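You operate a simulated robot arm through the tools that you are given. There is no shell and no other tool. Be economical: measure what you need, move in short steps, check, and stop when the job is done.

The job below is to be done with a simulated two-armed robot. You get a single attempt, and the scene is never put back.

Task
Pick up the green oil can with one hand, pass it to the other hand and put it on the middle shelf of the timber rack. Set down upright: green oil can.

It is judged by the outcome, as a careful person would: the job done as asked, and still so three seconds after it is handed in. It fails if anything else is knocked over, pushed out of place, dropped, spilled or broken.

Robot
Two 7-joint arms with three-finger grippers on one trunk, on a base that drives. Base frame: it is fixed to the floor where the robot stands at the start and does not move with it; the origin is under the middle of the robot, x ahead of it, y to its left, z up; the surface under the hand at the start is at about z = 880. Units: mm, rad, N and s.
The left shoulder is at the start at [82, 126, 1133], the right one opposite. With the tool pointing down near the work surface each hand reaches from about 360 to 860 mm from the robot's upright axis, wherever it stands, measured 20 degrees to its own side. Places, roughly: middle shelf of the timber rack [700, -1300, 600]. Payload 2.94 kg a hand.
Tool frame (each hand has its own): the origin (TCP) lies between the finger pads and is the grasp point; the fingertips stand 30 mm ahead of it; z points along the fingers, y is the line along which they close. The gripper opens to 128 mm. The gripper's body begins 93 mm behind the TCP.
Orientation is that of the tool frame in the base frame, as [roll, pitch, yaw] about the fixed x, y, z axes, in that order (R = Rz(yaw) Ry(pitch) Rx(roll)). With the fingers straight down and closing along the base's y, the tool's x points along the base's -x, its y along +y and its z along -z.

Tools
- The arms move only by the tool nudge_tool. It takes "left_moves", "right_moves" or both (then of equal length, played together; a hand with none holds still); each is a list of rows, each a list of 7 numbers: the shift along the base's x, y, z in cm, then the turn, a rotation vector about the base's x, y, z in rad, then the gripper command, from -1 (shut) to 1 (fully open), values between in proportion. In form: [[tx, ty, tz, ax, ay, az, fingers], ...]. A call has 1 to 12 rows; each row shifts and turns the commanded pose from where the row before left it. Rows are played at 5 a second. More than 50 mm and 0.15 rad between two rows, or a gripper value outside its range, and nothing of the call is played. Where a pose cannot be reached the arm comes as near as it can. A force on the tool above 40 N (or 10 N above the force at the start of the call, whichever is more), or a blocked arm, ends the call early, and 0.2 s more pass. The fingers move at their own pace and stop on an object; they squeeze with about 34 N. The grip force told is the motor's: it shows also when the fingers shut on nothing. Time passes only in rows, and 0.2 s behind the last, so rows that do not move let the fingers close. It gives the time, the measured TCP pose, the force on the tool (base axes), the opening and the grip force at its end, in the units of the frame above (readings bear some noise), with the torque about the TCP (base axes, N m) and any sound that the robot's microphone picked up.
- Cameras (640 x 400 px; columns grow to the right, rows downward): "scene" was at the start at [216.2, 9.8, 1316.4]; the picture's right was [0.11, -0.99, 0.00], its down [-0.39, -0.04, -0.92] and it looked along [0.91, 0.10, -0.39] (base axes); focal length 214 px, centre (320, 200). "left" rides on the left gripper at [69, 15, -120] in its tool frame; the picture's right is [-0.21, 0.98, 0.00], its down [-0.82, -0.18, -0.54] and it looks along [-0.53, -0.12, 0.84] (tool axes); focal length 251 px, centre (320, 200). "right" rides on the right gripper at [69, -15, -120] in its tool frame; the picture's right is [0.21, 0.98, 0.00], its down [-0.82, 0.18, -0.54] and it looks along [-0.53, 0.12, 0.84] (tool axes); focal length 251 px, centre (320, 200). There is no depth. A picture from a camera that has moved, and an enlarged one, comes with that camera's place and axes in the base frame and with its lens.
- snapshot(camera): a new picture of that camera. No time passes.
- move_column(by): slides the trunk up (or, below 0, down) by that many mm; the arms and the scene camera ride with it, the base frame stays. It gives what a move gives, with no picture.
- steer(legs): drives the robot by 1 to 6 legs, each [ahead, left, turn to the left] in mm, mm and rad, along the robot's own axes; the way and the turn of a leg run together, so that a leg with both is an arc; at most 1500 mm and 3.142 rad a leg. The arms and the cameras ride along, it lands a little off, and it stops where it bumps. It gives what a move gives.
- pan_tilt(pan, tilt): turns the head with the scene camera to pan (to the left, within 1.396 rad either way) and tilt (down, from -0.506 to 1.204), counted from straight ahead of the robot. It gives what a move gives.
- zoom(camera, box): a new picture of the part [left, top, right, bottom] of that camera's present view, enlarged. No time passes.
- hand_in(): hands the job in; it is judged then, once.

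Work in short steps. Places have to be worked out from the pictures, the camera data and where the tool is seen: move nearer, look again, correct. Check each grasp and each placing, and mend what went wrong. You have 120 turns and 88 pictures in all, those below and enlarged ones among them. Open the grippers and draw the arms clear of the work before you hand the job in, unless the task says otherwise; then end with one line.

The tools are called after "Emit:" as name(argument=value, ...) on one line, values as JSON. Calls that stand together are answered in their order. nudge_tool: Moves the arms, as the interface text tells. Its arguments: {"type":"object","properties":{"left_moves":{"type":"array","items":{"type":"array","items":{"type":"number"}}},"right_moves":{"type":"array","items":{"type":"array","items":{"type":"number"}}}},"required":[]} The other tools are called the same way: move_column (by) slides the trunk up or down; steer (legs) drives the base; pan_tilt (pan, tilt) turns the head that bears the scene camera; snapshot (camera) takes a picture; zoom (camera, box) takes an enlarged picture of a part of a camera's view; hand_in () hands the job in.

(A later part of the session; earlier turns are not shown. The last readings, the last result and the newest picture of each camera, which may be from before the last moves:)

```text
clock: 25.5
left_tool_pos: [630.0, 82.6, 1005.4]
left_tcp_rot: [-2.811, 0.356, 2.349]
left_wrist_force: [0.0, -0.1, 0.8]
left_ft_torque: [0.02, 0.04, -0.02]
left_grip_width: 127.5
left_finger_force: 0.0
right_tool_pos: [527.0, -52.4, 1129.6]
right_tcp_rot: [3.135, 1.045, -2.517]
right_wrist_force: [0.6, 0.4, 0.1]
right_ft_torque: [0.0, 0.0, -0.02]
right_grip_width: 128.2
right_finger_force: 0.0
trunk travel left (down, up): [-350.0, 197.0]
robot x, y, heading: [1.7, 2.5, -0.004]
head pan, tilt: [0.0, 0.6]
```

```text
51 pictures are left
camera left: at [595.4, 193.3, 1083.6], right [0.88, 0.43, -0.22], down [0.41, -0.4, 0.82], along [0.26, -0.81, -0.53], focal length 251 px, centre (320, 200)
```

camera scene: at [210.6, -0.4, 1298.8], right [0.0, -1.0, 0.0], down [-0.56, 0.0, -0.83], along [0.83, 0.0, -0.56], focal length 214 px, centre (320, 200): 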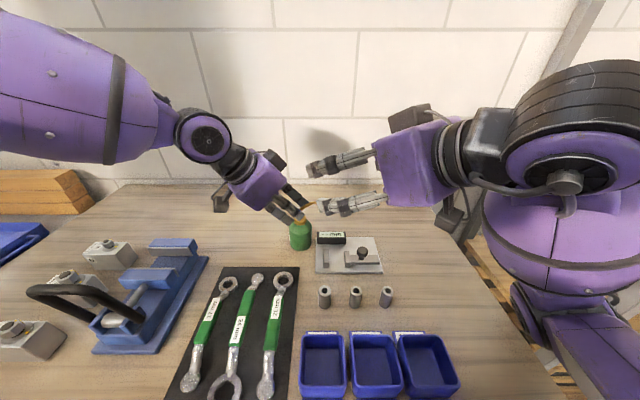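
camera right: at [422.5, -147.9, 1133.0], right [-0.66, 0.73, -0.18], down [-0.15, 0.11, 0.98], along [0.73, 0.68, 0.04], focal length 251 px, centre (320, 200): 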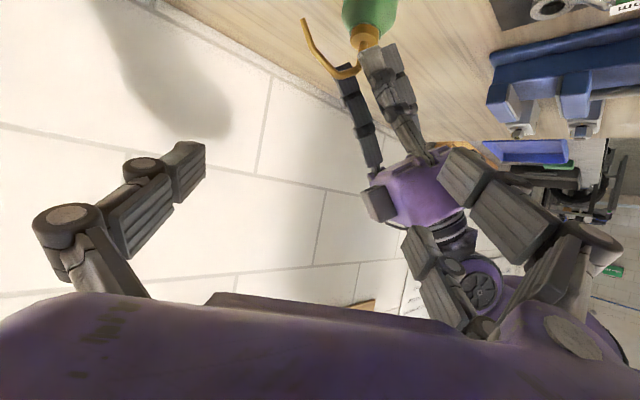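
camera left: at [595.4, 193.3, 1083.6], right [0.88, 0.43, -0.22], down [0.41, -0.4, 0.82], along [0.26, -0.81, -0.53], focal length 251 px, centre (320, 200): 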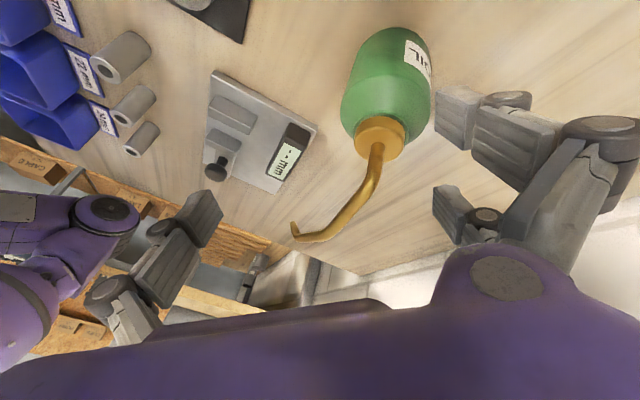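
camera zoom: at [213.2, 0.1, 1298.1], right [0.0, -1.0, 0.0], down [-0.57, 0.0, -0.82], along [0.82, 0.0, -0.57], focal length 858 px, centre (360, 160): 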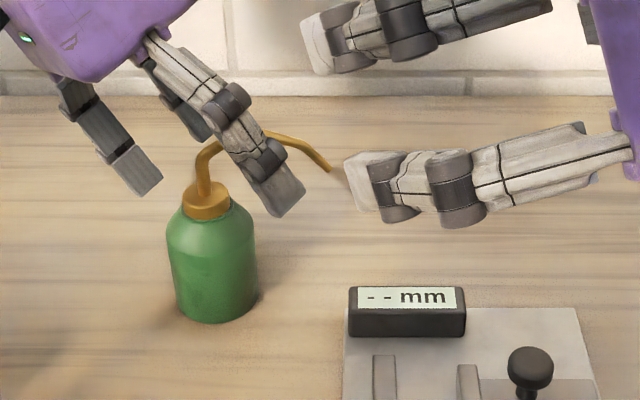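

The can is standing upright again at about (647,100), and nothing else was disturbed. I retreat the left hand along its own fingers.

Emit:
nudge_tool(left_moves=[[0, 1, 2, 0, 0, 0, 1], [0, 1, 2, 0, 0, 0, 1], [0, 1.2, 2, 0, 0, 0, 1], [0, 1.2, 2, 0, 0, 0, 1], [0, 1.2, 2, 0, 0, 0, 1], [0, 0, 0, 0, 0, 0, 1]])

Emit:
snapshot(camera="scene")

```text
clock: 26.9
left_tool_pos: [630.4, 137.4, 1108.7]
left_tcp_rot: [-2.812, 0.359, 2.349]
left_wrist_force: [0.3, -1.0, -0.5]
left_ft_torque: [-0.05, 0.02, 0.01]
left_grip_width: 128.0
left_finger_force: 0.1
right_tool_pos: [528.3, -52.9, 1131.7]
right_tcp_rot: [3.134, 1.046, -2.518]
right_wrist_force: [0.2, -0.2, 1.3]
right_ft_torque: [0.0, -0.03, 0.05]
right_grip_width: 127.8
right_finger_force: 0.0
trunk travel left (down, up): [-350.0, 197.0]
robot x, y, heading: [-0.1, 0.7, 0.002]
head pan, tilt: [0.0, 0.6]
```

```text
50 pictures are left
camera scene: at [212.8, -0.3, 1298.4], right [0.0, -1.0, 0.0], down [-0.57, 0.0, -0.82], along [0.82, 0.0, -0.57], focal length 214 px, centre (320, 200)
```

scene: 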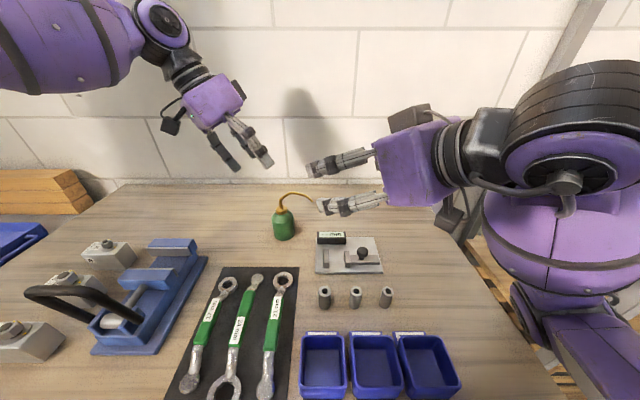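

Now I bring the left hand back to the 55°-down, az 100° orientation, at a pre-grasp pose above and behind the can.

Emit:
nudge_tool(left_moves=[[0.1, 1, 0, 0, -0.127, 0, 1], [0.1, 1, 0, 0, -0.127, 0, 1], [0.1, 0.5, 0, 0, -0.127, 0, 0.8], [0.1, 0, -1, 0, 0, -0.15, 0.7], [0.1, 0, -2, 0, 0, -0.15, 0.6], [0.1, 0, -2, 0, 0, -0.15, 0.6], [0, 0, -2, 0, 0, 0, 0.6], [0, 0, -2, 0, 0, 0, 0.6], [0, 0, 0, 0, 0, 0, 0.6]])

Emit:
snapshot(camera="left")

Emit:
zoom(camera="scene", box=[200, 140, 360, 240])

```text
clock: 28.9
left_tool_pos: [636.1, 161.6, 1017.6]
left_tcp_rot: [-3.141, 0.611, 1.74]
left_wrist_force: [-0.9, 0.2, 0.3]
left_ft_torque: [-0.01, -0.01, 0.0]
left_grip_width: 102.3
left_finger_force: 0.1
right_tool_pos: [527.7, -54.0, 1132.4]
right_tcp_rot: [3.136, 1.046, -2.518]
right_wrist_force: [-0.4, 0.3, 0.1]
right_ft_torque: [0.0, 0.0, 0.0]
right_grip_width: 127.9
right_finger_force: 0.0
trunk travel left (down, up): [-350.0, 197.0]
robot x, y, heading: [-2.0, -0.4, 0.003]
head pan, tilt: [0.0, 0.6]
```

```text
49 pictures are left
camera left: at [629.1, 289.5, 1077.6], right [0.99, -0.01, 0.12], down [-0.12, -0.39, 0.91], along [0.04, -0.92, -0.39], focal length 251 px, centre (320, 200)
```

left: 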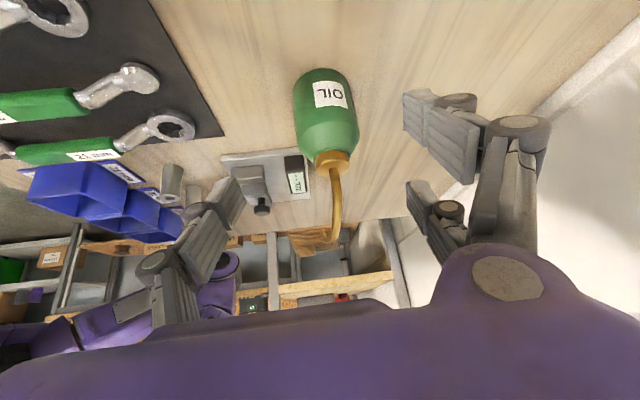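

```text
4.00 times, centred on (280, 190) of scene
camera zoom: at [212.3, -0.3, 1298.5], right [0.0, -1.0, 0.0], down [-0.56, 0.0, -0.83], along [0.83, 0.0, -0.56], focal length 858 px, centre (480, 240)
```

zoom: 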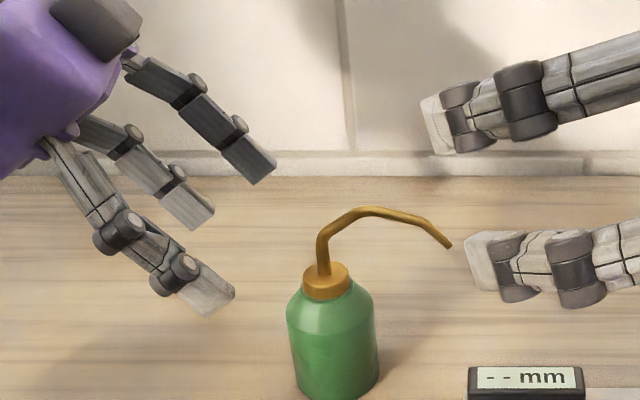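

Both cameras put the can at about (652,97), with the straight body only ~50 mm high and the cap at 75–95 mm, which explains the first slip. I'll grasp lower this time, with TCP target (652,105,920).

Emit:
nudge_tool(left_moves=[[0.4, -0.8, -1.6, 0, 0, 0, 0.6], [0.3, -0.8, -1.6, 0, 0, 0, 0.6], [0.3, -0.8, -1.6, 0, 0, 0, 0.6], [0.2, -1.1, -1.6, 0, 0, 0, 0.6], [0.2, -1.1, -1.6, 0, 0, 0, 0.6], [0, 0, 0, 0, 0, 0, 0.6]])

Emit:
snapshot(camera="left")

Emit:
zoom(camera="scene", box=[200, 160, 360, 260])

```text
clock: 30.3
left_tool_pos: [649.9, 116.3, 937.8]
left_tcp_rot: [3.142, 0.612, 1.745]
left_wrist_force: [-0.7, 0.6, -0.5]
left_ft_torque: [0.0, -0.01, 0.02]
left_grip_width: 102.5
left_finger_force: 0.0
right_tool_pos: [526.9, -53.2, 1130.9]
right_tcp_rot: [3.138, 1.045, -2.517]
right_wrist_force: [0.3, 0.8, 0.1]
right_ft_torque: [0.03, 0.02, -0.03]
right_grip_width: 127.9
right_finger_force: 0.1
trunk travel left (down, up): [-350.0, 197.0]
robot x, y, heading: [1.8, -0.1, -0.001]
head pan, tilt: [0.0, 0.6]
```

```text
47 pictures are left
camera left: at [643.0, 242.6, 998.3], right [0.99, -0.01, 0.12], down [-0.12, -0.39, 0.91], along [0.04, -0.92, -0.39], focal length 251 px, centre (320, 200)
```

left: 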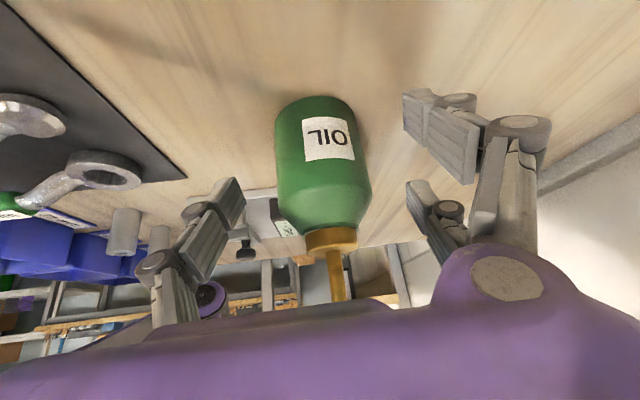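

```text
4.00 times, centred on (280, 210) of scene
camera zoom: at [212.3, 0.0, 1298.5], right [0.0, -1.0, 0.0], down [-0.56, 0.0, -0.83], along [0.83, 0.0, -0.56], focal length 858 px, centre (480, 160)
```

zoom: 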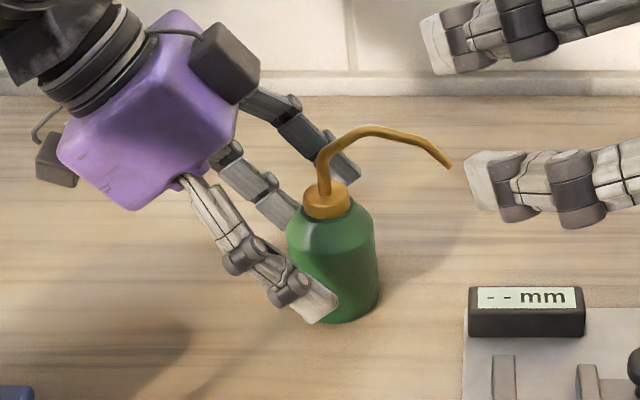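

Still aligned and the forces are clean. I make the final 20 mm gently.

Emit:
nudge_tool(left_moves=[[0.1, -0.4, -0.6, 0, 0, 0, 0.6], [0.1, -0.4, -0.6, 0, 0, 0, 0.6], [0, -0.4, -0.6, 0, 0, 0, 0.6], [0, 0, 0, 0, 0, 0, 0.6]])

Emit:
zoom(camera="scene", box=[200, 160, 360, 260])

```text
clock: 31.3
left_tool_pos: [651.2, 105.6, 920.0]
left_tcp_rot: [-3.14, 0.611, 1.743]
left_wrist_force: [-0.6, -0.2, 0.6]
left_ft_torque: [-0.01, -0.02, 0.03]
left_grip_width: 102.1
left_finger_force: 0.0
right_tool_pos: [527.3, -54.0, 1131.2]
right_tcp_rot: [3.137, 1.044, -2.517]
right_wrist_force: [-0.6, 0.3, -1.2]
right_ft_torque: [0.01, 0.01, 0.02]
right_grip_width: 128.0
right_finger_force: 0.0
trunk travel left (down, up): [-350.0, 197.0]
robot x, y, heading: [-0.7, -1.0, 0.001]
head pan, tilt: [0.0, 0.6]
```

```text
4.00 times, centred on (280, 210) of scene
camera zoom: at [212.4, -0.1, 1298.5], right [0.0, -1.0, 0.0], down [-0.56, 0.0, -0.83], along [0.83, 0.0, -0.56], focal length 858 px, centre (480, 160)
```

zoom: 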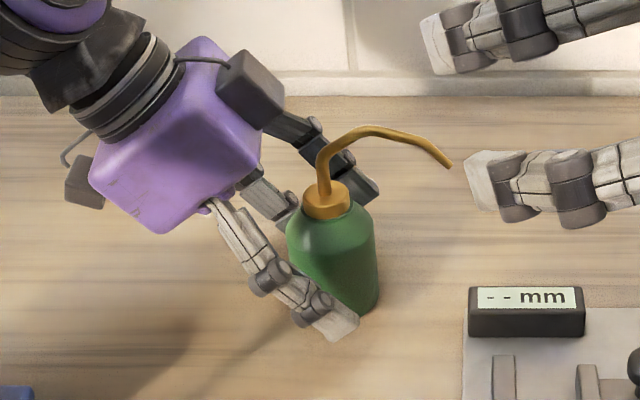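

I close the left gripper.

Emit:
nudge_tool(left_moves=[[0, 0, 0, 0, 0, 0, 0.3], [0, 0, 0, 0, 0, 0, 0.1], [0, 0, 0, 0, 0, 0, 0], [0, 0, 0, 0, 0, 0, -0.1], [0, 0, 0, 0, 0, 0, -1], [0, 0, 0, 0, 0, 0, -1], [0, 0, 0, 0, 0, 0, -1], [0, 0, 0, 0, 0, 0, -1]])

Emit:
nudge_tool(left_moves=[[0, 0, 0.5, 0, 0, 0, -1], [0, 0, 1, 0, 0, 0, -1], [0, 0, 1, 0, 0, 0, -1], [0, 0, 0, 0, 0, 0, -1], [0, 0, 0, 0, 0, 0, -1], [0, 0, 0, 0, 0, 0, -1], [0, 0, 0, 0, 0, 0, -1]])

Emit:
zoom(camera="scene", box=[200, 160, 360, 260])

```text
clock: 33.1
left_tool_pos: [653.1, 105.1, 925.6]
left_tcp_rot: [3.13, 0.614, 1.741]
left_wrist_force: [11.9, 8.2, 33.1]
left_ft_torque: [0.53, -1.13, 0.11]
left_grip_width: 55.3
left_finger_force: 33.9
right_tool_pos: [525.5, -52.2, 1132.4]
right_tcp_rot: [3.139, 1.046, -2.515]
right_wrist_force: [-0.1, 0.5, 0.0]
right_ft_torque: [-0.02, -0.05, 0.01]
right_grip_width: 128.0
right_finger_force: 0.0
trunk travel left (down, up): [-350.0, 197.0]
robot x, y, heading: [0.2, 0.1, -0.003]
head pan, tilt: [0.0, 0.6]
```

```text
clock: 34.7
left_tool_pos: [652.5, 104.9, 945.2]
left_tcp_rot: [-3.141, 0.608, 1.744]
left_wrist_force: [0.4, -0.1, -4.4]
left_ft_torque: [-0.01, 0.02, -0.03]
left_grip_width: 55.5
left_finger_force: 34.4
right_tool_pos: [528.4, -52.9, 1130.7]
right_tcp_rot: [3.135, 1.046, -2.516]
right_wrist_force: [-0.8, 0.3, 0.0]
right_ft_torque: [0.02, 0.0, 0.0]
right_grip_width: 128.0
right_finger_force: 0.2
trunk travel left (down, up): [-350.0, 197.0]
robot x, y, heading: [2.3, -1.4, -0.002]
head pan, tilt: [0.0, 0.6]
```

```text
4.00 times, centred on (280, 210) of scene
camera zoom: at [212.9, -0.1, 1298.4], right [0.0, -1.0, 0.0], down [-0.57, 0.0, -0.82], along [0.82, 0.0, -0.57], focal length 858 px, centre (480, 160)
```

zoom: 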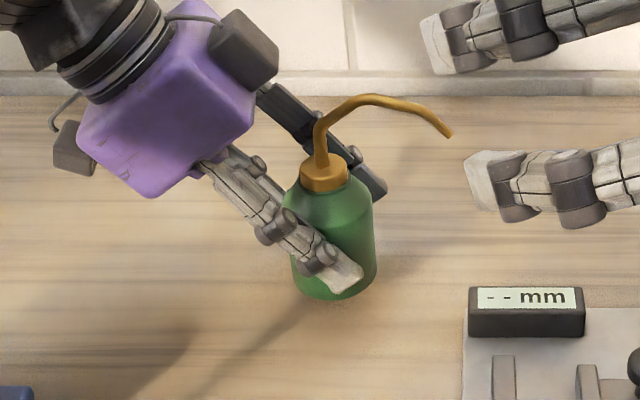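

The grasp holds the full weight (4.4 N) at 55.5 mm. I lift further, pause, and check for creep.

Emit:
nudge_tool(left_moves=[[0, 0, 2, 0, 0, 0, -1], [0, 0, 2, 0, 0, 0, -1], [0, 0, 2, 0, 0, 0, -1], [0, 0, 0, 0, 0, 0, -1], [0, 0, 0, 0, 0, 0, -1], [0, 0, 0, 0, 0, 0, -1], [0, 0, 0, 0, 0, 0, -1], [0, 0, 0, 0, 0, 0, -1], [0, 0, 0, 0, 0, 0, -1]])

Emit:
snapshot(camera="left")

Emit:
zoom(camera="scene", box=[200, 120, 360, 220])

```text
clock: 36.7
left_tool_pos: [654.4, 104.5, 1005.2]
left_tcp_rot: [-3.14, 0.61, 1.744]
left_wrist_force: [1.0, 0.3, -3.2]
left_ft_torque: [0.03, 0.03, -0.01]
left_grip_width: 55.2
left_finger_force: 34.4
right_tool_pos: [526.6, -53.2, 1130.1]
right_tcp_rot: [3.135, 1.046, -2.517]
right_wrist_force: [0.1, -0.3, -0.5]
right_ft_torque: [-0.02, 0.02, -0.03]
right_grip_width: 128.0
right_finger_force: 0.0
trunk travel left (down, up): [-350.0, 197.0]
robot x, y, heading: [5.5, 0.8, 0.004]
head pan, tilt: [0.0, 0.6]
```

```text
43 pictures are left
camera left: at [646.5, 231.3, 1064.3], right [0.99, -0.01, 0.12], down [-0.12, -0.39, 0.91], along [0.04, -0.92, -0.39], focal length 251 px, centre (320, 200)
```

left: 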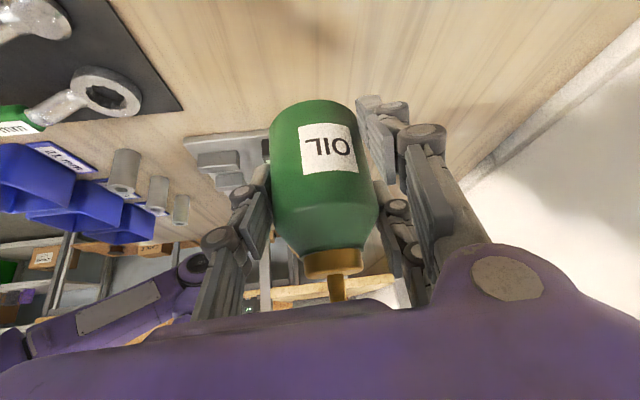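

```text
4.00 times, centred on (280, 170) of scene
camera zoom: at [212.9, -0.1, 1298.4], right [0.0, -1.0, 0.0], down [-0.57, 0.0, -0.82], along [0.82, 0.0, -0.57], focal length 858 px, centre (480, 320)
```

zoom: 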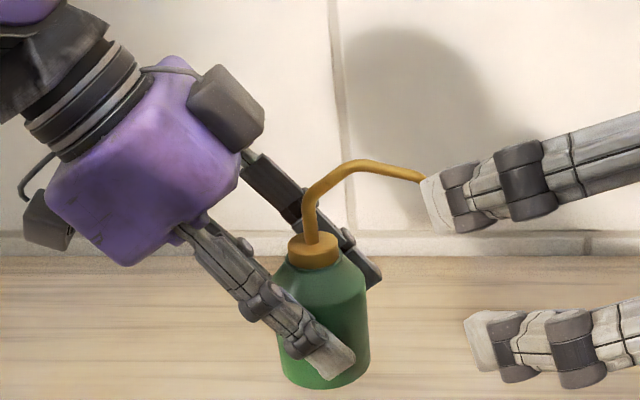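

The grip is stable. Before any approach I move the right hand away and roll it 180° about its own axis, so its finger pair (and camera) lie on the side away from the left hand and the shelf.

Emit:
nudge_tool(right_moves=[[0.5, -3, 0, 0, 0, 0, 1], [0.5, -3, 0, 0, 0, 0, 1], [0, 0, 0, 0.105, 0.0765, -0.075, 1], [0, 0, 0, 0.105, 0.0765, -0.075, 1], [0, 0, 0, 0.105, 0.0765, -0.075, 1], [0, 0, 0, 0.105, 0.0765, -0.075, 1], [0, 0, 0, 0.105, 0.0765, -0.075, 1], [0, 0, 0, 0.105, 0.0765, -0.075, 1]])

```text
clock: 38.5
left_tool_pos: [652.6, 105.0, 1005.1]
left_tcp_rot: [-3.141, 0.61, 1.745]
left_wrist_force: [-0.8, -0.8, -3.5]
left_ft_torque: [0.02, 0.01, 0.04]
left_grip_width: 55.1
left_finger_force: 34.2
right_tool_pos: [537.1, -114.7, 1130.9]
right_tcp_rot: [2.205, 0.564, 2.574]
right_wrist_force: [0.7, 0.0, 0.3]
right_ft_torque: [-0.01, -0.03, 0.03]
right_grip_width: 128.1
right_finger_force: 0.1
trunk travel left (down, up): [-350.0, 197.0]
robot x, y, heading: [0.4, -1.1, 0.001]
head pan, tilt: [0.0, 0.6]
```

The roll is progressing without reach trouble, so I continue.

Emit:
nudge_tool(right_moves=[[0, 0, 0, 0.105, 0.0765, -0.075, 1], [0, 0, 0, 0.105, 0.0765, -0.075, 1], [0, 0, 0, 0.105, 0.0765, -0.075, 1], [0, 0, 0, 0.105, 0.0765, -0.075, 1], [0, 0, 0, 0.105, 0.0765, -0.075, 1], [0, 0, 0, 0.105, 0.0765, -0.075, 1], [0, 0, 0, 0.105, 0.0765, -0.075, 1], [0, 0, 0, 0.105, 0.0765, -0.075, 1], [0, 0, 0, 0.105, 0.0765, -0.075, 1], [0, 0, 0, 0.105, 0.0765, -0.075, 1], [0, 0, 0, 0.105, 0.0765, -0.075, 1], [0, 0, 0, 0.105, 0.0765, -0.075, 1]])

Emit:
snapshot(camera="scene")

```text
clock: 41.1
left_tool_pos: [653.5, 104.1, 1004.6]
left_tcp_rot: [-3.141, 0.609, 1.743]
left_wrist_force: [-0.5, 0.0, -3.4]
left_ft_torque: [0.01, -0.02, 0.01]
left_grip_width: 55.2
left_finger_force: 33.7
right_tool_pos: [536.9, -112.3, 1131.4]
right_tcp_rot: [2.508, -0.904, 1.378]
right_wrist_force: [-0.5, 0.8, -0.6]
right_ft_torque: [0.01, 0.0, 0.0]
right_grip_width: 128.0
right_finger_force: 0.1
trunk travel left (down, up): [-350.0, 197.0]
robot x, y, heading: [-2.8, -0.6, -0.005]
head pan, tilt: [0.0, 0.6]
```

```text
41 pictures are left
camera scene: at [213.0, -0.1, 1298.4], right [0.0, -1.0, 0.0], down [-0.57, 0.0, -0.82], along [0.82, 0.0, -0.57], focal length 214 px, centre (320, 200)
```

scene: 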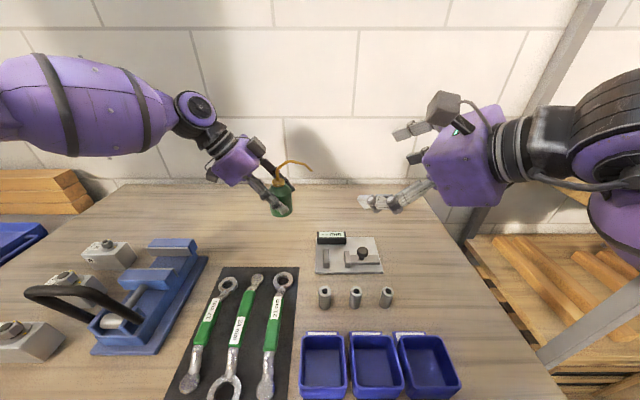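

The roll works and the camera is now on top. I finish the roll, pitch up to 20° down, and move the can with the left arm to the hand-over spot with a slow 26° turn.

Emit:
nudge_tool(right_moves=[[0, 0, 0, 0.103, 0.075, -0.0735, 1], [0, 0, 0, 0.103, 0.075, -0.0735, 1], [0, 0, 0, 0.103, 0.075, -0.0735, 1], [0, 0, 0, 0.0515, -0.071, 0, 1], [0, 0, 0, 0.0515, -0.071, 0, 1], [0, 0, 0, 0, 0, 0, 1], [0, 0, 0, 0, 0, 0, 1], [0, 0, 0, 0, 0, 0, 1]], left_moves=[[-0.6, -0.6, 0, 0, 0, 0.06, -1], [-0.6, -0.6, 0, 0, 0, 0.06, -1], [-0.6, -0.6, 0, 0, 0, 0.06, -1], [-0.6, -0.6, 0, 0, 0, 0.06, -1], [-0.6, -0.6, 0, 0, 0, 0.06, -1], [-0.6, -0.6, 0, 0, 0, 0.06, -1], [-0.6, -0.6, 0, 0, 0, 0.06, -1], [0, 0, 0, 0, 0, 0.03, -1]])

Emit:
snapshot(camera="scene")

Emit:
snapshot(camera="right")

```text
clock: 42.9
left_tool_pos: [610.2, 61.9, 1006.9]
left_tcp_rot: [-3.141, 0.609, 2.193]
left_wrist_force: [-0.4, -0.2, -3.0]
left_ft_torque: [0.04, 0.01, 0.0]
left_grip_width: 55.3
left_finger_force: 33.8
right_tool_pos: [540.7, -115.6, 1134.9]
right_tcp_rot: [3.138, -1.168, 0.615]
right_wrist_force: [-0.2, -0.7, -0.3]
right_ft_torque: [0.01, -0.02, -0.02]
right_grip_width: 127.9
right_finger_force: 0.1
right hand out of reach, approached as far as the arm can: row 5
trunk travel left (down, up): [-350.0, 197.0]
robot x, y, heading: [-2.8, -0.4, 0.003]
head pan, tilt: [0.0, 0.6]
```

```text
40 pictures are left
camera scene: at [213.2, 0.0, 1298.3], right [0.0, -1.0, 0.0], down [-0.57, 0.0, -0.82], along [0.82, 0.0, -0.57], focal length 214 px, centre (320, 200)
```

scene: 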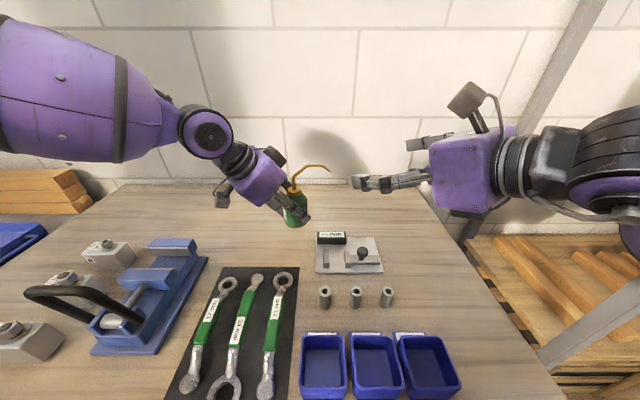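

```text
39 pictures are left
camera right: at [463.5, -150.6, 1245.8], right [0.63, -0.75, 0.2], down [-0.57, -0.62, -0.54], along [0.53, 0.23, -0.81], focal length 251 px, centre (320, 200)
```

right: 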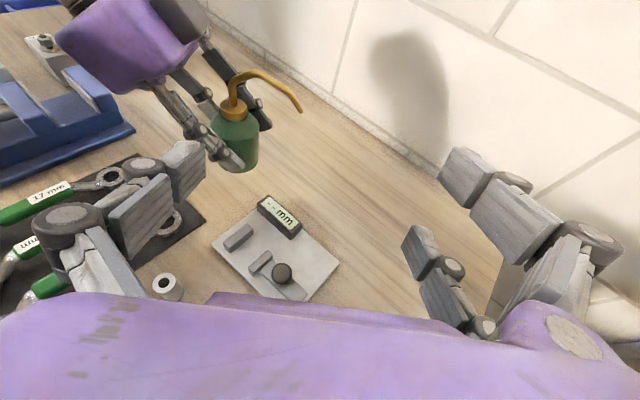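

The layout is clear. The can axis should be near (615,55) with its base at z≈962. I lower the right hand first, then slide it to a pre-grasp pose about 90 mm back along its pointing line.

Emit:
nudge_tool(right_moves=[[0, 0, -3, 0, 0, 0, 0.7], [0, 0, -3, 0, 0, 0, 0.7], [0, 0, -3, 0, 0, 0, 0.7], [0, 0, -1.9, 0, 0, 0, 0.7], [0, 3, 0, 0, 0, 0, 0.7], [0, 3, 0, 0, 0, 0, 0.7], [0, 3, 0, 0, 0, 0, 0.7], [0, 0, 0, 0, 0, 0, 0.7]])

Emit:
snapshot(camera="scene")

Emit:
snapshot(camera="right")

```text
clock: 44.5
left_tool_pos: [600.5, 39.8, 1007.1]
left_tcp_rot: [3.134, 0.605, 2.171]
left_wrist_force: [1.1, 0.1, -4.2]
left_ft_torque: [-0.05, 0.06, -0.08]
left_grip_width: 55.3
left_finger_force: 34.1
right_tool_pos: [566.0, -155.1, 1036.3]
right_tcp_rot: [2.525, -0.974, 0.999]
right_wrist_force: [1.0, 0.2, -0.2]
right_ft_torque: [0.02, -0.02, 0.03]
right_grip_width: 108.7
right_finger_force: 0.1
right hand out of reach, approached as far as the arm can: row 1, 2, 3, 5
trunk travel left (down, up): [-350.0, 197.0]
robot x, y, heading: [-3.5, -6.4, -0.019]
head pan, tilt: [0.0, 0.6]
stopped in row 8 (right hand): the arm was blocked; the commanded pose is now the measured one
```

```text
38 pictures are left
camera scene: at [200.4, -16.1, 1299.2], right [-0.02, -1.0, 0.0], down [-0.56, 0.01, -0.83], along [0.83, -0.01, -0.56], focal length 214 px, centre (320, 200)
```

scene: 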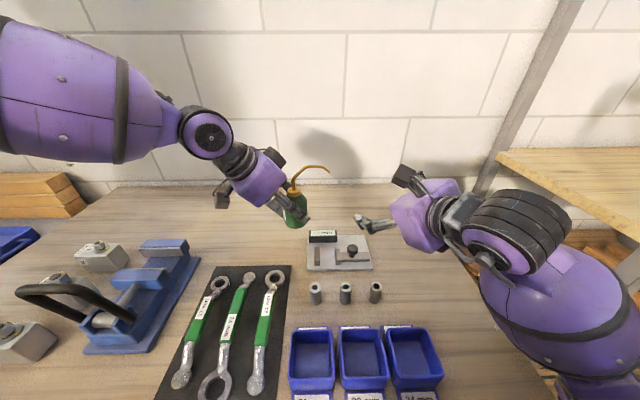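

```text
37 pictures are left
camera right: at [479.3, -141.5, 1143.9], right [0.48, -0.72, 0.5], down [-0.63, -0.68, -0.37], along [0.61, -0.13, -0.78], focal length 251 px, centre (320, 200)
```

right: 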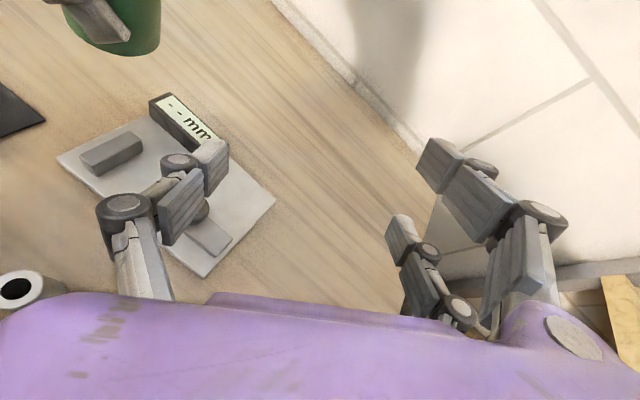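

The right arm was blocked, with its elbow low near the table edge, and the base was pushed slightly. I back it up straight to free it; the hand-over should be done higher.

Emit:
nudge_tool(right_moves=[[0, 0, 2, 0, 0, 0, 1], [0, 0, 2.5, 0, 0, 0, 1], [0, 0, 2.5, 0, 0, 0, 1], [0, 0, 2.5, 0, 0, 0, 1], [0, 0, 2.5, 0, 0, 0, 1], [0, 0, 0, 0, 0, 0, 1]])

Emit:
snapshot(camera="scene")

```text
clock: 45.9
left_tool_pos: [609.6, 50.1, 1006.1]
left_tcp_rot: [-3.141, 0.609, 2.181]
left_wrist_force: [0.4, 0.2, -3.9]
left_ft_torque: [0.04, -0.01, 0.01]
left_grip_width: 55.4
left_finger_force: 33.9
right_tool_pos: [576.5, -138.3, 1156.3]
right_tcp_rot: [2.542, -0.985, 0.999]
right_wrist_force: [0.3, -0.3, -0.1]
right_ft_torque: [-0.02, 0.02, -0.01]
right_grip_width: 127.8
right_finger_force: 0.1
trunk travel left (down, up): [-350.0, 197.0]
robot x, y, heading: [0.3, -7.9, -0.008]
head pan, tilt: [0.0, 0.6]
```

```text
36 pictures are left
camera scene: at [211.3, -7.1, 1298.3], right [-0.01, -1.0, 0.0], down [-0.57, 0.01, -0.82], along [0.82, -0.01, -0.57], focal length 214 px, centre (320, 200)
```

scene: 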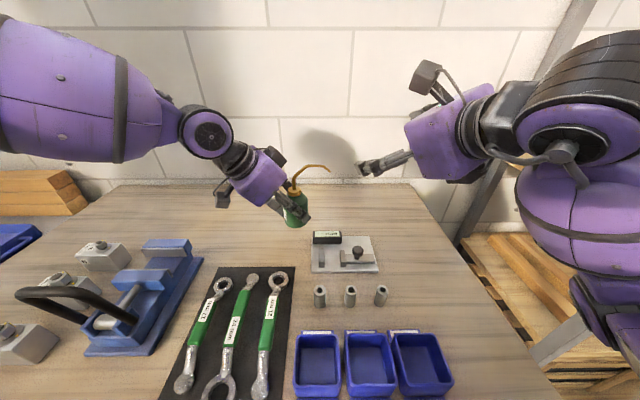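

The table items look undisturbed. I raise the can to base z≈1095 with the left hand and restore the right hand's orientation at that height.

Emit:
nudge_tool(left_moves=[[0, 0, 2.7, 0, 0, 0, -1], [0, 0, 2.7, 0, 0, 0, -1], [0, 0, 2.7, 0, 0, 0, -1], [0, 0, 2.7, 0, 0, 0, -1], [0, 0, 2.6, 0, 0, 0, -1], [0, 0, 0, 0, 0, 0, -1]], right_moves=[[-0.5, 0, 0, 0.1077, 0.0268, 0.048, 1], [-0.5, 0, 0, 0.1077, 0.0268, 0.048, 1], [-0.5, 0, 0, 0.1077, 0.0268, 0.048, 1], [0, 0, 0, 0, 0, 0, 0.7], [0, 0, 0, 0, 0, 0, 0.7], [0, 0, 0, 0, 0, 0, 0.7]])

Emit:
nudge_tool(right_moves=[[0, 2.5, 0, 0, 0, 0, 0.7], [0, 2.5, 0, 0, 0, 0, 0.7], [0, 0, 0, 0, 0, 0, 0.7]])

```text
clock: 47.3
left_tool_pos: [607.9, 49.3, 1139.4]
left_tcp_rot: [-3.139, 0.608, 2.183]
left_wrist_force: [1.1, 0.3, -2.7]
left_ft_torque: [0.03, 0.0, -0.02]
left_grip_width: 55.2
left_finger_force: 34.5
right_tool_pos: [563.5, -139.8, 1155.5]
right_tcp_rot: [-3.141, -1.17, 0.612]
right_wrist_force: [0.5, 1.3, -0.3]
right_ft_torque: [0.02, 0.02, 0.02]
right_grip_width: 108.8
right_finger_force: 0.1
trunk travel left (down, up): [-350.0, 197.0]
robot x, y, heading: [-1.5, -4.5, -0.013]
head pan, tilt: [0.0, 0.6]
```

```text
clock: 48.1
left_tool_pos: [608.7, 49.5, 1138.2]
left_tcp_rot: [3.141, 0.61, 2.182]
left_wrist_force: [0.4, 0.4, -4.1]
left_ft_torque: [0.01, 0.01, -0.01]
left_grip_width: 55.1
left_finger_force: 33.7
right_tool_pos: [563.0, -88.3, 1158.7]
right_tcp_rot: [-3.141, -1.169, 0.613]
right_wrist_force: [-0.1, 0.0, -0.4]
right_ft_torque: [-0.01, -0.01, 0.01]
right_grip_width: 108.9
right_finger_force: 0.1
trunk travel left (down, up): [-350.0, 197.0]
robot x, y, heading: [0.3, -1.5, -0.01]
head pan, tilt: [0.0, 0.6]
```

Reachable so far. I look before sliding in the rest of the way.

Emit:
pan_tilt(pan=0.0, tilt=0.4)

Emit:
snapshot(camera="scene")

Emit:
snapshot(camera="right")

```text
clock: 48.8
left_tool_pos: [607.5, 49.4, 1137.9]
left_tcp_rot: [-3.141, 0.608, 2.181]
left_wrist_force: [0.7, -1.0, -3.3]
left_ft_torque: [0.01, 0.0, 0.03]
left_grip_width: 55.3
left_finger_force: 34.2
right_tool_pos: [563.3, -89.3, 1157.3]
right_tcp_rot: [3.141, -1.167, 0.613]
right_wrist_force: [-0.1, -0.3, 0.4]
right_ft_torque: [-0.02, -0.01, 0.03]
right_grip_width: 109.1
right_finger_force: 0.0
trunk travel left (down, up): [-350.0, 197.0]
robot x, y, heading: [-1.6, -4.0, -0.009]
head pan, tilt: [0.0, 0.4]
```

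```text
35 pictures are left
camera scene: at [215.2, -7.2, 1316.6], right [-0.01, -1.0, 0.0], down [-0.39, 0.0, -0.92], along [0.92, -0.01, -0.39], focal length 214 px, centre (320, 200)
```

scene: 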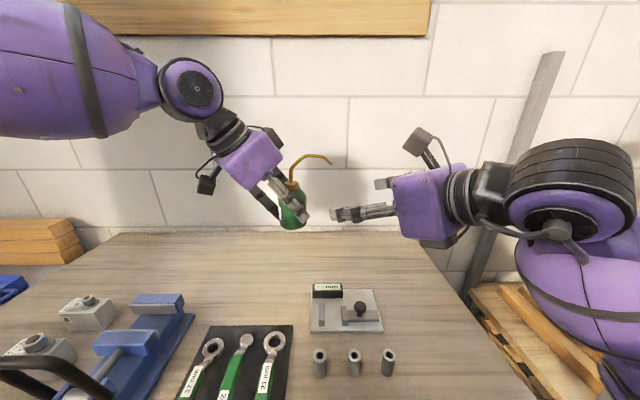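

```text
34 pictures are left
camera right: at [486.8, -125.4, 1268.6], right [0.63, -0.75, 0.2], down [-0.57, -0.62, -0.54], along [0.53, 0.23, -0.81], focal length 251 px, centre (320, 200)
```

right: 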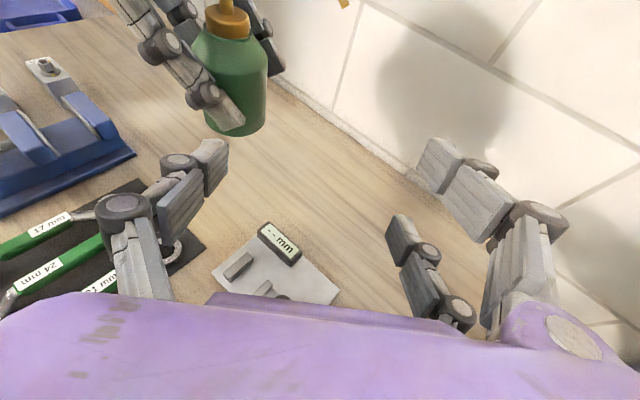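

The can axis is confirmed at (613,43) with base z≈1093. I slide the right hand to the pre-grasp pose (552,0,1149).

Emit:
nudge_tool(right_moves=[[-0.3, 2.2, -0.2, 0, 0, 0, 0.7], [-0.3, 2.2, -0.2, 0, 0, 0, 0.7], [-0.3, 2.2, -0.2, 0, 0, 0, 0.7], [-0.2, 2.2, -0.2, 0, 0, 0, 0.7], [0, 0, 0, 0, 0, 0, 0.7]])

Emit:
zoom(camera="scene", box=[180, 110, 440, 272])

Emit:
snapshot(camera="right")

```text
clock: 50.0
left_tool_pos: [607.9, 49.2, 1138.9]
left_tcp_rot: [-3.141, 0.609, 2.183]
left_wrist_force: [0.1, -0.5, -3.0]
left_ft_torque: [0.02, 0.02, -0.01]
left_grip_width: 55.1
left_finger_force: 34.0
right_tool_pos: [550.0, -1.9, 1149.0]
right_tcp_rot: [-3.141, -1.168, 0.613]
right_wrist_force: [-0.8, -0.8, 0.8]
right_ft_torque: [0.03, 0.02, -0.02]
right_grip_width: 108.8
right_finger_force: 0.0
trunk travel left (down, up): [-350.0, 197.0]
robot x, y, heading: [-3.7, -6.2, -0.009]
head pan, tilt: [0.0, 0.4]
```

```text
2.46 times, centred on (310, 191) of scene
camera zoom: at [215.0, -7.9, 1316.6], right [-0.01, -1.0, 0.0], down [-0.39, 0.0, -0.92], along [0.92, -0.01, -0.39], focal length 528 px, centre (345, 222)
```

zoom: 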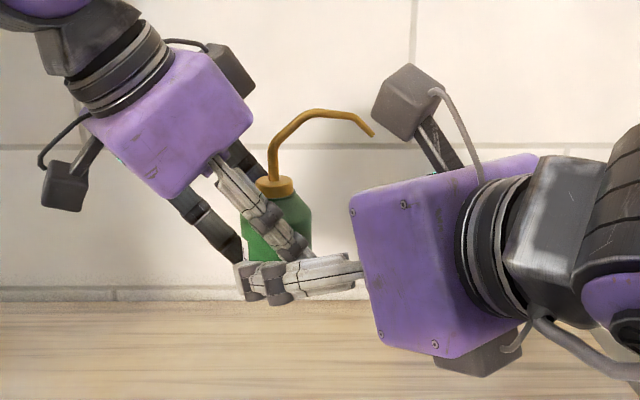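

```text
32 pictures are left
camera right: at [473.2, -37.6, 1260.4], right [0.63, -0.75, 0.2], down [-0.57, -0.62, -0.55], along [0.53, 0.23, -0.81], focal length 251 px, centre (320, 200)
```

right: 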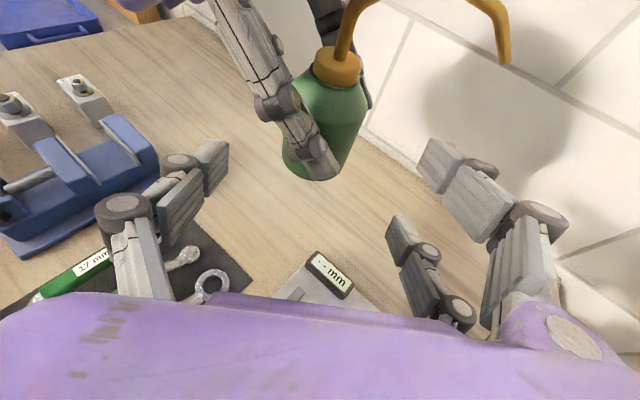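

The can is centred between the right fingers and the spout is clear. I advance 40 mm along the pointing axis.

Emit:
nudge_tool(right_moves=[[1.1, 0.78, -0.54, 0, 0, 0, 0.7], [1.1, 0.78, -0.54, 0, 0, 0, 0.7], [1.1, 0.78, -0.54, 0, 0, 0, 0.7], [0, 0, 0, 0, 0, 0, 0.7]])

Emit:
snapshot(camera="right")

Emit:
zoom(camera="scene", box=[220, 140, 380, 240])

```text
clock: 51.0
left_tool_pos: [608.3, 49.3, 1138.0]
left_tcp_rot: [-3.141, 0.61, 2.182]
left_wrist_force: [0.0, 0.2, -3.6]
left_ft_torque: [0.04, 0.02, 0.0]
left_grip_width: 55.2
left_finger_force: 34.5
right_tool_pos: [583.1, 20.9, 1132.4]
right_tcp_rot: [-3.14, -1.17, 0.612]
right_wrist_force: [-0.1, -0.3, -0.6]
right_ft_torque: [0.02, 0.0, 0.01]
right_grip_width: 108.9
right_finger_force: 0.0
trunk travel left (down, up): [-350.0, 197.0]
robot x, y, heading: [1.1, -5.7, -0.011]
head pan, tilt: [0.0, 0.4]
```

```text
31 pictures are left
camera right: at [506.5, -15.0, 1244.2], right [0.63, -0.75, 0.2], down [-0.57, -0.62, -0.54], along [0.53, 0.23, -0.81], focal length 251 px, centre (320, 200)
```

right: 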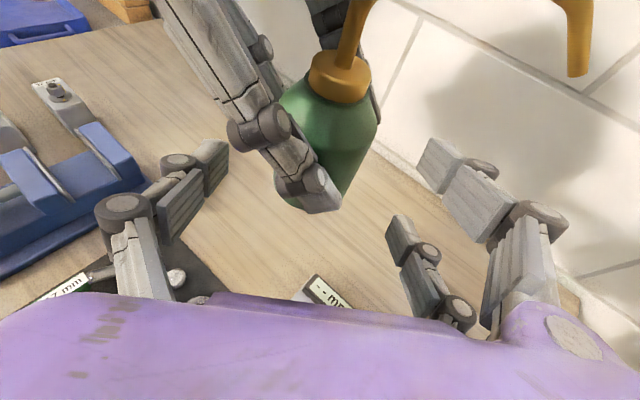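

```text
4.00 times, centred on (300, 190) of scene
camera zoom: at [215.0, -7.4, 1316.7], right [-0.01, -1.0, 0.0], down [-0.39, 0.0, -0.92], along [0.92, -0.01, -0.39], focal length 858 px, centre (400, 240)
```

zoom: 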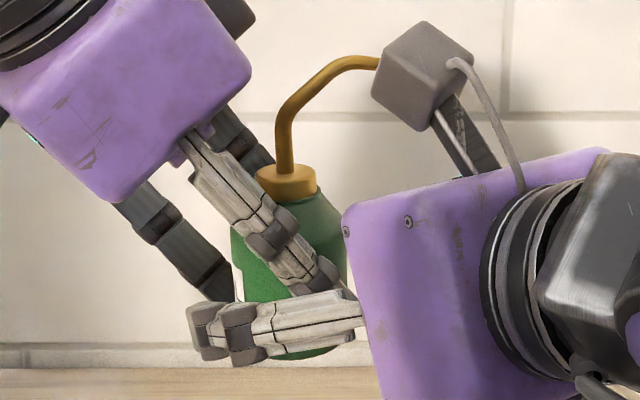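

There is good clearance between the fingers. I make the final advance of about 28 mm.

Emit:
nudge_tool(right_moves=[[0.7, 0.5, -0.35, 0, 0, 0, 0.7], [0.7, 0.5, -0.35, 0, 0, 0, 0.7], [0.7, 0.5, -0.35, 0, 0, 0, 0.7], [0, 0, 0, 0, 0, 0, 0.7]])

Emit:
snapshot(camera="right")

Emit:
snapshot(camera="left")

```text
clock: 52.0
left_tool_pos: [607.5, 50.4, 1138.4]
left_tcp_rot: [3.14, 0.607, 2.181]
left_wrist_force: [0.4, -0.2, -3.6]
left_ft_torque: [0.03, -0.01, 0.03]
left_grip_width: 55.2
left_finger_force: 33.6
right_tool_pos: [605.7, 36.7, 1123.1]
right_tcp_rot: [3.14, -1.17, 0.613]
right_wrist_force: [-0.5, 0.2, -0.1]
right_ft_torque: [-0.02, 0.0, 0.02]
right_grip_width: 108.7
right_finger_force: 0.1
trunk travel left (down, up): [-350.0, 197.0]
robot x, y, heading: [-2.7, -1.9, -0.007]
head pan, tilt: [0.0, 0.4]
```

```text
29 pictures are left
camera right: at [528.1, 0.8, 1234.2], right [0.63, -0.75, 0.2], down [-0.57, -0.62, -0.55], along [0.53, 0.23, -0.81], focal length 251 px, centre (320, 200)
```

right: 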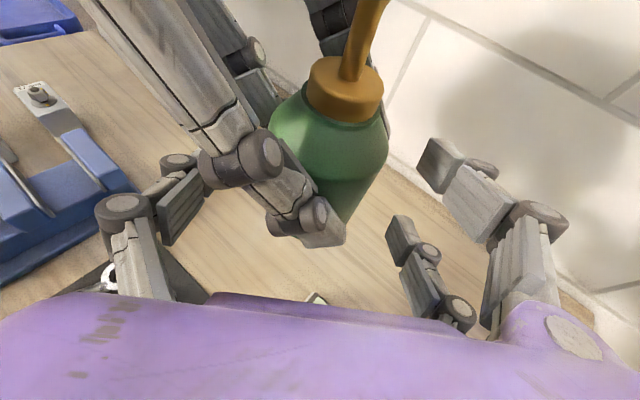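

```text
28 pictures are left
camera left: at [548.4, 161.2, 1198.5], right [0.9, 0.42, 0.12], down [0.06, -0.4, 0.91], along [0.43, -0.82, -0.39], focal length 251 px, centre (320, 200)
```

left: 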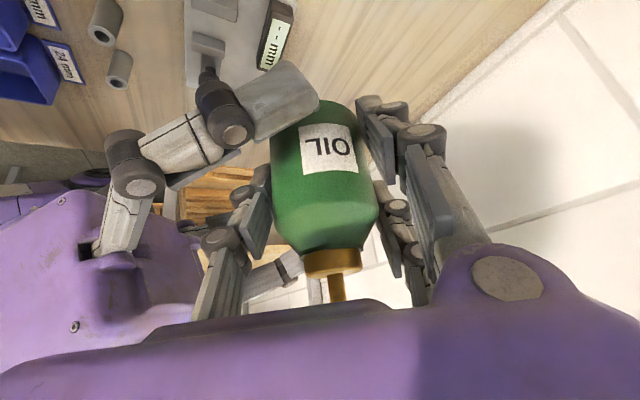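

The right fingers straddle the lower body. I close them gradually and watch the forces.

Emit:
nudge_tool(right_moves=[[0, 0, 0, 0, 0, 0, 0.4], [0, 0, 0, 0, 0, 0, 0.15], [0, 0, 0, 0, 0, 0, 0.0], [0, 0, 0, 0, 0, 0, -0.1], [0, 0, 0, 0, 0, 0, -0.2]])

Emit:
snapshot(camera="left")

```text
clock: 53.2
left_tool_pos: [608.5, 49.8, 1138.5]
left_tcp_rot: [3.141, 0.608, 2.183]
left_wrist_force: [3.0, 3.7, -4.4]
left_ft_torque: [-0.24, 0.09, 0.51]
left_grip_width: 55.1
left_finger_force: 33.6
right_tool_pos: [605.6, 36.0, 1121.9]
right_tcp_rot: [3.141, -1.168, 0.612]
right_wrist_force: [-3.0, -3.5, 1.6]
right_ft_torque: [0.31, -0.13, -0.45]
right_grip_width: 60.8
right_finger_force: 7.4
trunk travel left (down, up): [-350.0, 197.0]
robot x, y, heading: [0.8, -5.0, -0.009]
head pan, tilt: [0.0, 0.4]
```

```text
27 pictures are left
camera left: at [548.8, 161.7, 1198.2], right [0.9, 0.42, 0.12], down [0.06, -0.4, 0.91], along [0.43, -0.81, -0.39], focal length 251 px, centre (320, 200)
```

left: 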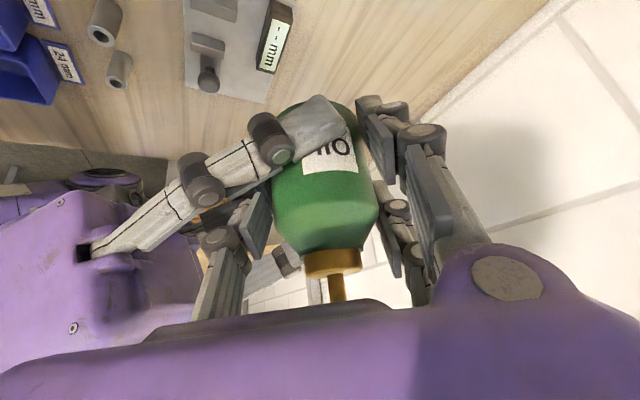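

Contact came at 61 mm and pushes the right hand backward: its pair tips touch the left hand's far fingers, so all three fingers are real. A lower pair finger would also reach below the can base. I open, back off 50 mm, and level the right hand.

Emit:
nudge_tool(right_moves=[[0, 0, 0, 0, 0, 0, 0.7], [0, 0, 0, 0, 0, 0, 0.7], [-1.2, -0.85, 0.6, 0, 0, 0, 0.7], [-1.2, -0.85, 0.6, 0, 0, 0, 0.7], [-1.2, -0.85, 0.6, 0, 0, 0, 0.7], [-0.4, -0.3, 0.2, 0, 0, 0, 0.7], [0, 0, 0, 0.069, -0.098, 0, 0.7], [0, 0, 0, 0.069, -0.098, 0, 0.7], [0, 0, 0, 0.069, -0.098, 0, 0.7], [0, 0, 0, 0, 0, 0, 0.7]])

Emit:
zoom(camera="scene", box=[180, 110, 440, 272])

```text
clock: 55.6
left_tool_pos: [605.9, 53.5, 1135.9]
left_tcp_rot: [-3.138, 0.611, 2.183]
left_wrist_force: [-0.7, -0.1, -2.1]
left_ft_torque: [0.05, -0.01, 0.01]
left_grip_width: 55.1
left_finger_force: 33.6
right_tool_pos: [561.3, 8.1, 1205.0]
right_tcp_rot: [1.124, -1.43, 2.613]
right_wrist_force: [-0.6, 0.0, 0.6]
right_ft_torque: [-0.01, 0.04, 0.0]
right_grip_width: 109.1
right_finger_force: 0.1
trunk travel left (down, up): [-350.0, 197.0]
robot x, y, heading: [-0.3, -6.5, -0.008]
head pan, tilt: [0.0, 0.4]
stopped in row 10 (right hand): the arm was blocked; the commanded pose is now the measured one
```

```text
2.46 times, centred on (310, 191) of scene
camera zoom: at [211.7, -2.7, 1315.1], right [-0.01, -1.0, 0.0], down [-0.39, 0.0, -0.92], along [0.92, -0.01, -0.39], focal length 528 px, centre (345, 222)
```

zoom: 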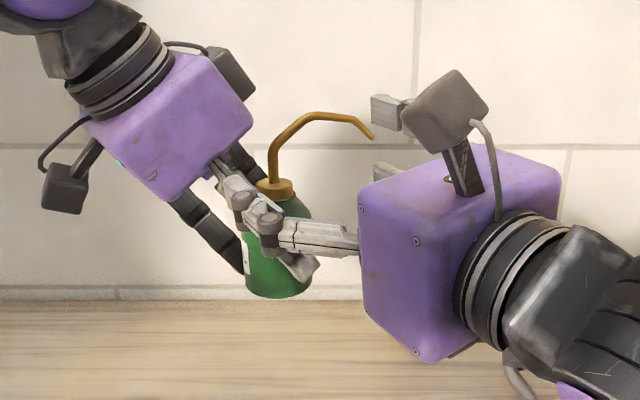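

The level pose made the arm jump up 55 mm and touch the left finger. I retreat straight back along the right hand's pointing axis.

Emit:
nudge_tool(right_moves=[[-1.2, -0.82, 0, 0, 0, 0, 0.7], [-1.2, -0.82, 0, 0, 0, 0, 0.7], [-1.2, -0.82, 0, 0, 0, 0, 0.7], [-1.0, -0.8, 0, 0, 0, 0, 0.7], [0, 0, 0, 0, 0, 0, 0.7]])

Emit:
snapshot(camera="scene")

```text
clock: 56.8
left_tool_pos: [606.8, 51.0, 1140.6]
left_tcp_rot: [3.14, 0.611, 2.183]
left_wrist_force: [-0.5, -0.1, -3.9]
left_ft_torque: [0.01, 0.02, -0.01]
left_grip_width: 54.9
left_finger_force: 34.2
right_tool_pos: [562.5, 7.6, 1205.7]
right_tcp_rot: [1.126, -1.436, 2.613]
right_wrist_force: [-0.8, 0.8, 0.2]
right_ft_torque: [0.0, 0.03, -0.02]
right_grip_width: 108.8
right_finger_force: 0.0
right hand out of reach, approached as far as the arm can: row 1, 2, 3, 4
trunk travel left (down, up): [-350.0, 197.0]
robot x, y, heading: [-2.2, -2.3, -0.011]
head pan, tilt: [0.0, 0.4]
```

```text
25 pictures are left
camera scene: at [212.9, -4.4, 1317.2], right [-0.01, -1.0, 0.0], down [-0.39, 0.0, -0.92], along [0.92, -0.01, -0.39], focal length 214 px, centre (320, 200)
```

scene: 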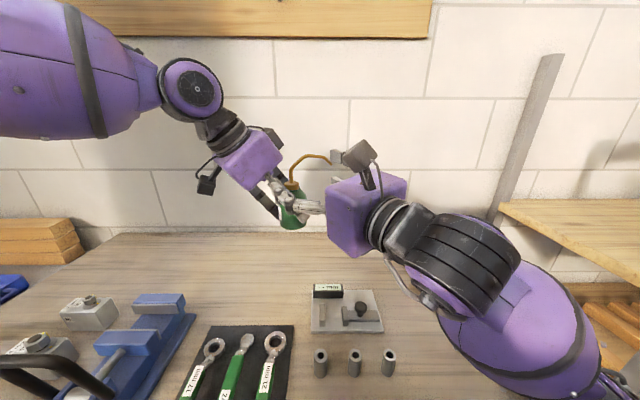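

The right arm is at its fold limit in the level pose, so instead I move the can away with the left hand along the right hand's pointing direction.

Emit:
nudge_tool(left_moves=[[0.8, 0.55, 0, 0, 0, 0, -1], [0.8, 0.55, 0, 0, 0, 0, -1], [1.2, 0.83, 0, 0, 0, 0, -1], [1.2, 0.83, 0, 0, 0, 0, -1], [1.2, 0.83, 0, 0, 0, 0, -1], [0, 0, 0, 0, 0, 0, -1]])

Emit:
snapshot(camera="right")

```text
clock: 58.2
left_tool_pos: [658.2, 87.3, 1139.8]
left_tcp_rot: [3.141, 0.612, 2.18]
left_wrist_force: [-1.0, -0.4, -3.5]
left_ft_torque: [0.01, 0.02, 0.02]
left_grip_width: 55.0
left_finger_force: 34.4
right_tool_pos: [562.6, 6.9, 1205.1]
right_tcp_rot: [1.127, -1.435, 2.613]
right_wrist_force: [0.2, 0.1, -0.1]
right_ft_torque: [-0.01, -0.03, 0.0]
right_grip_width: 108.7
right_finger_force: 0.0
trunk travel left (down, up): [-350.0, 197.0]
robot x, y, heading: [-3.0, -5.1, -0.008]
head pan, tilt: [0.0, 0.4]
```

```text
24 pictures are left
camera right: at [447.3, -44.1, 1265.6], right [0.52, -0.79, 0.33], down [-0.25, -0.51, -0.82], along [0.82, 0.34, -0.46], focal length 251 px, centre (320, 200)
```

right: 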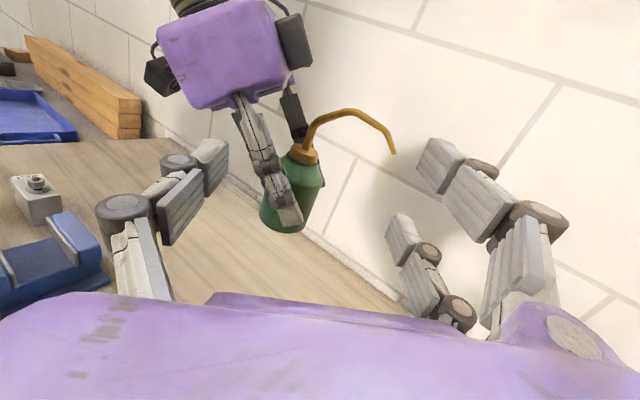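

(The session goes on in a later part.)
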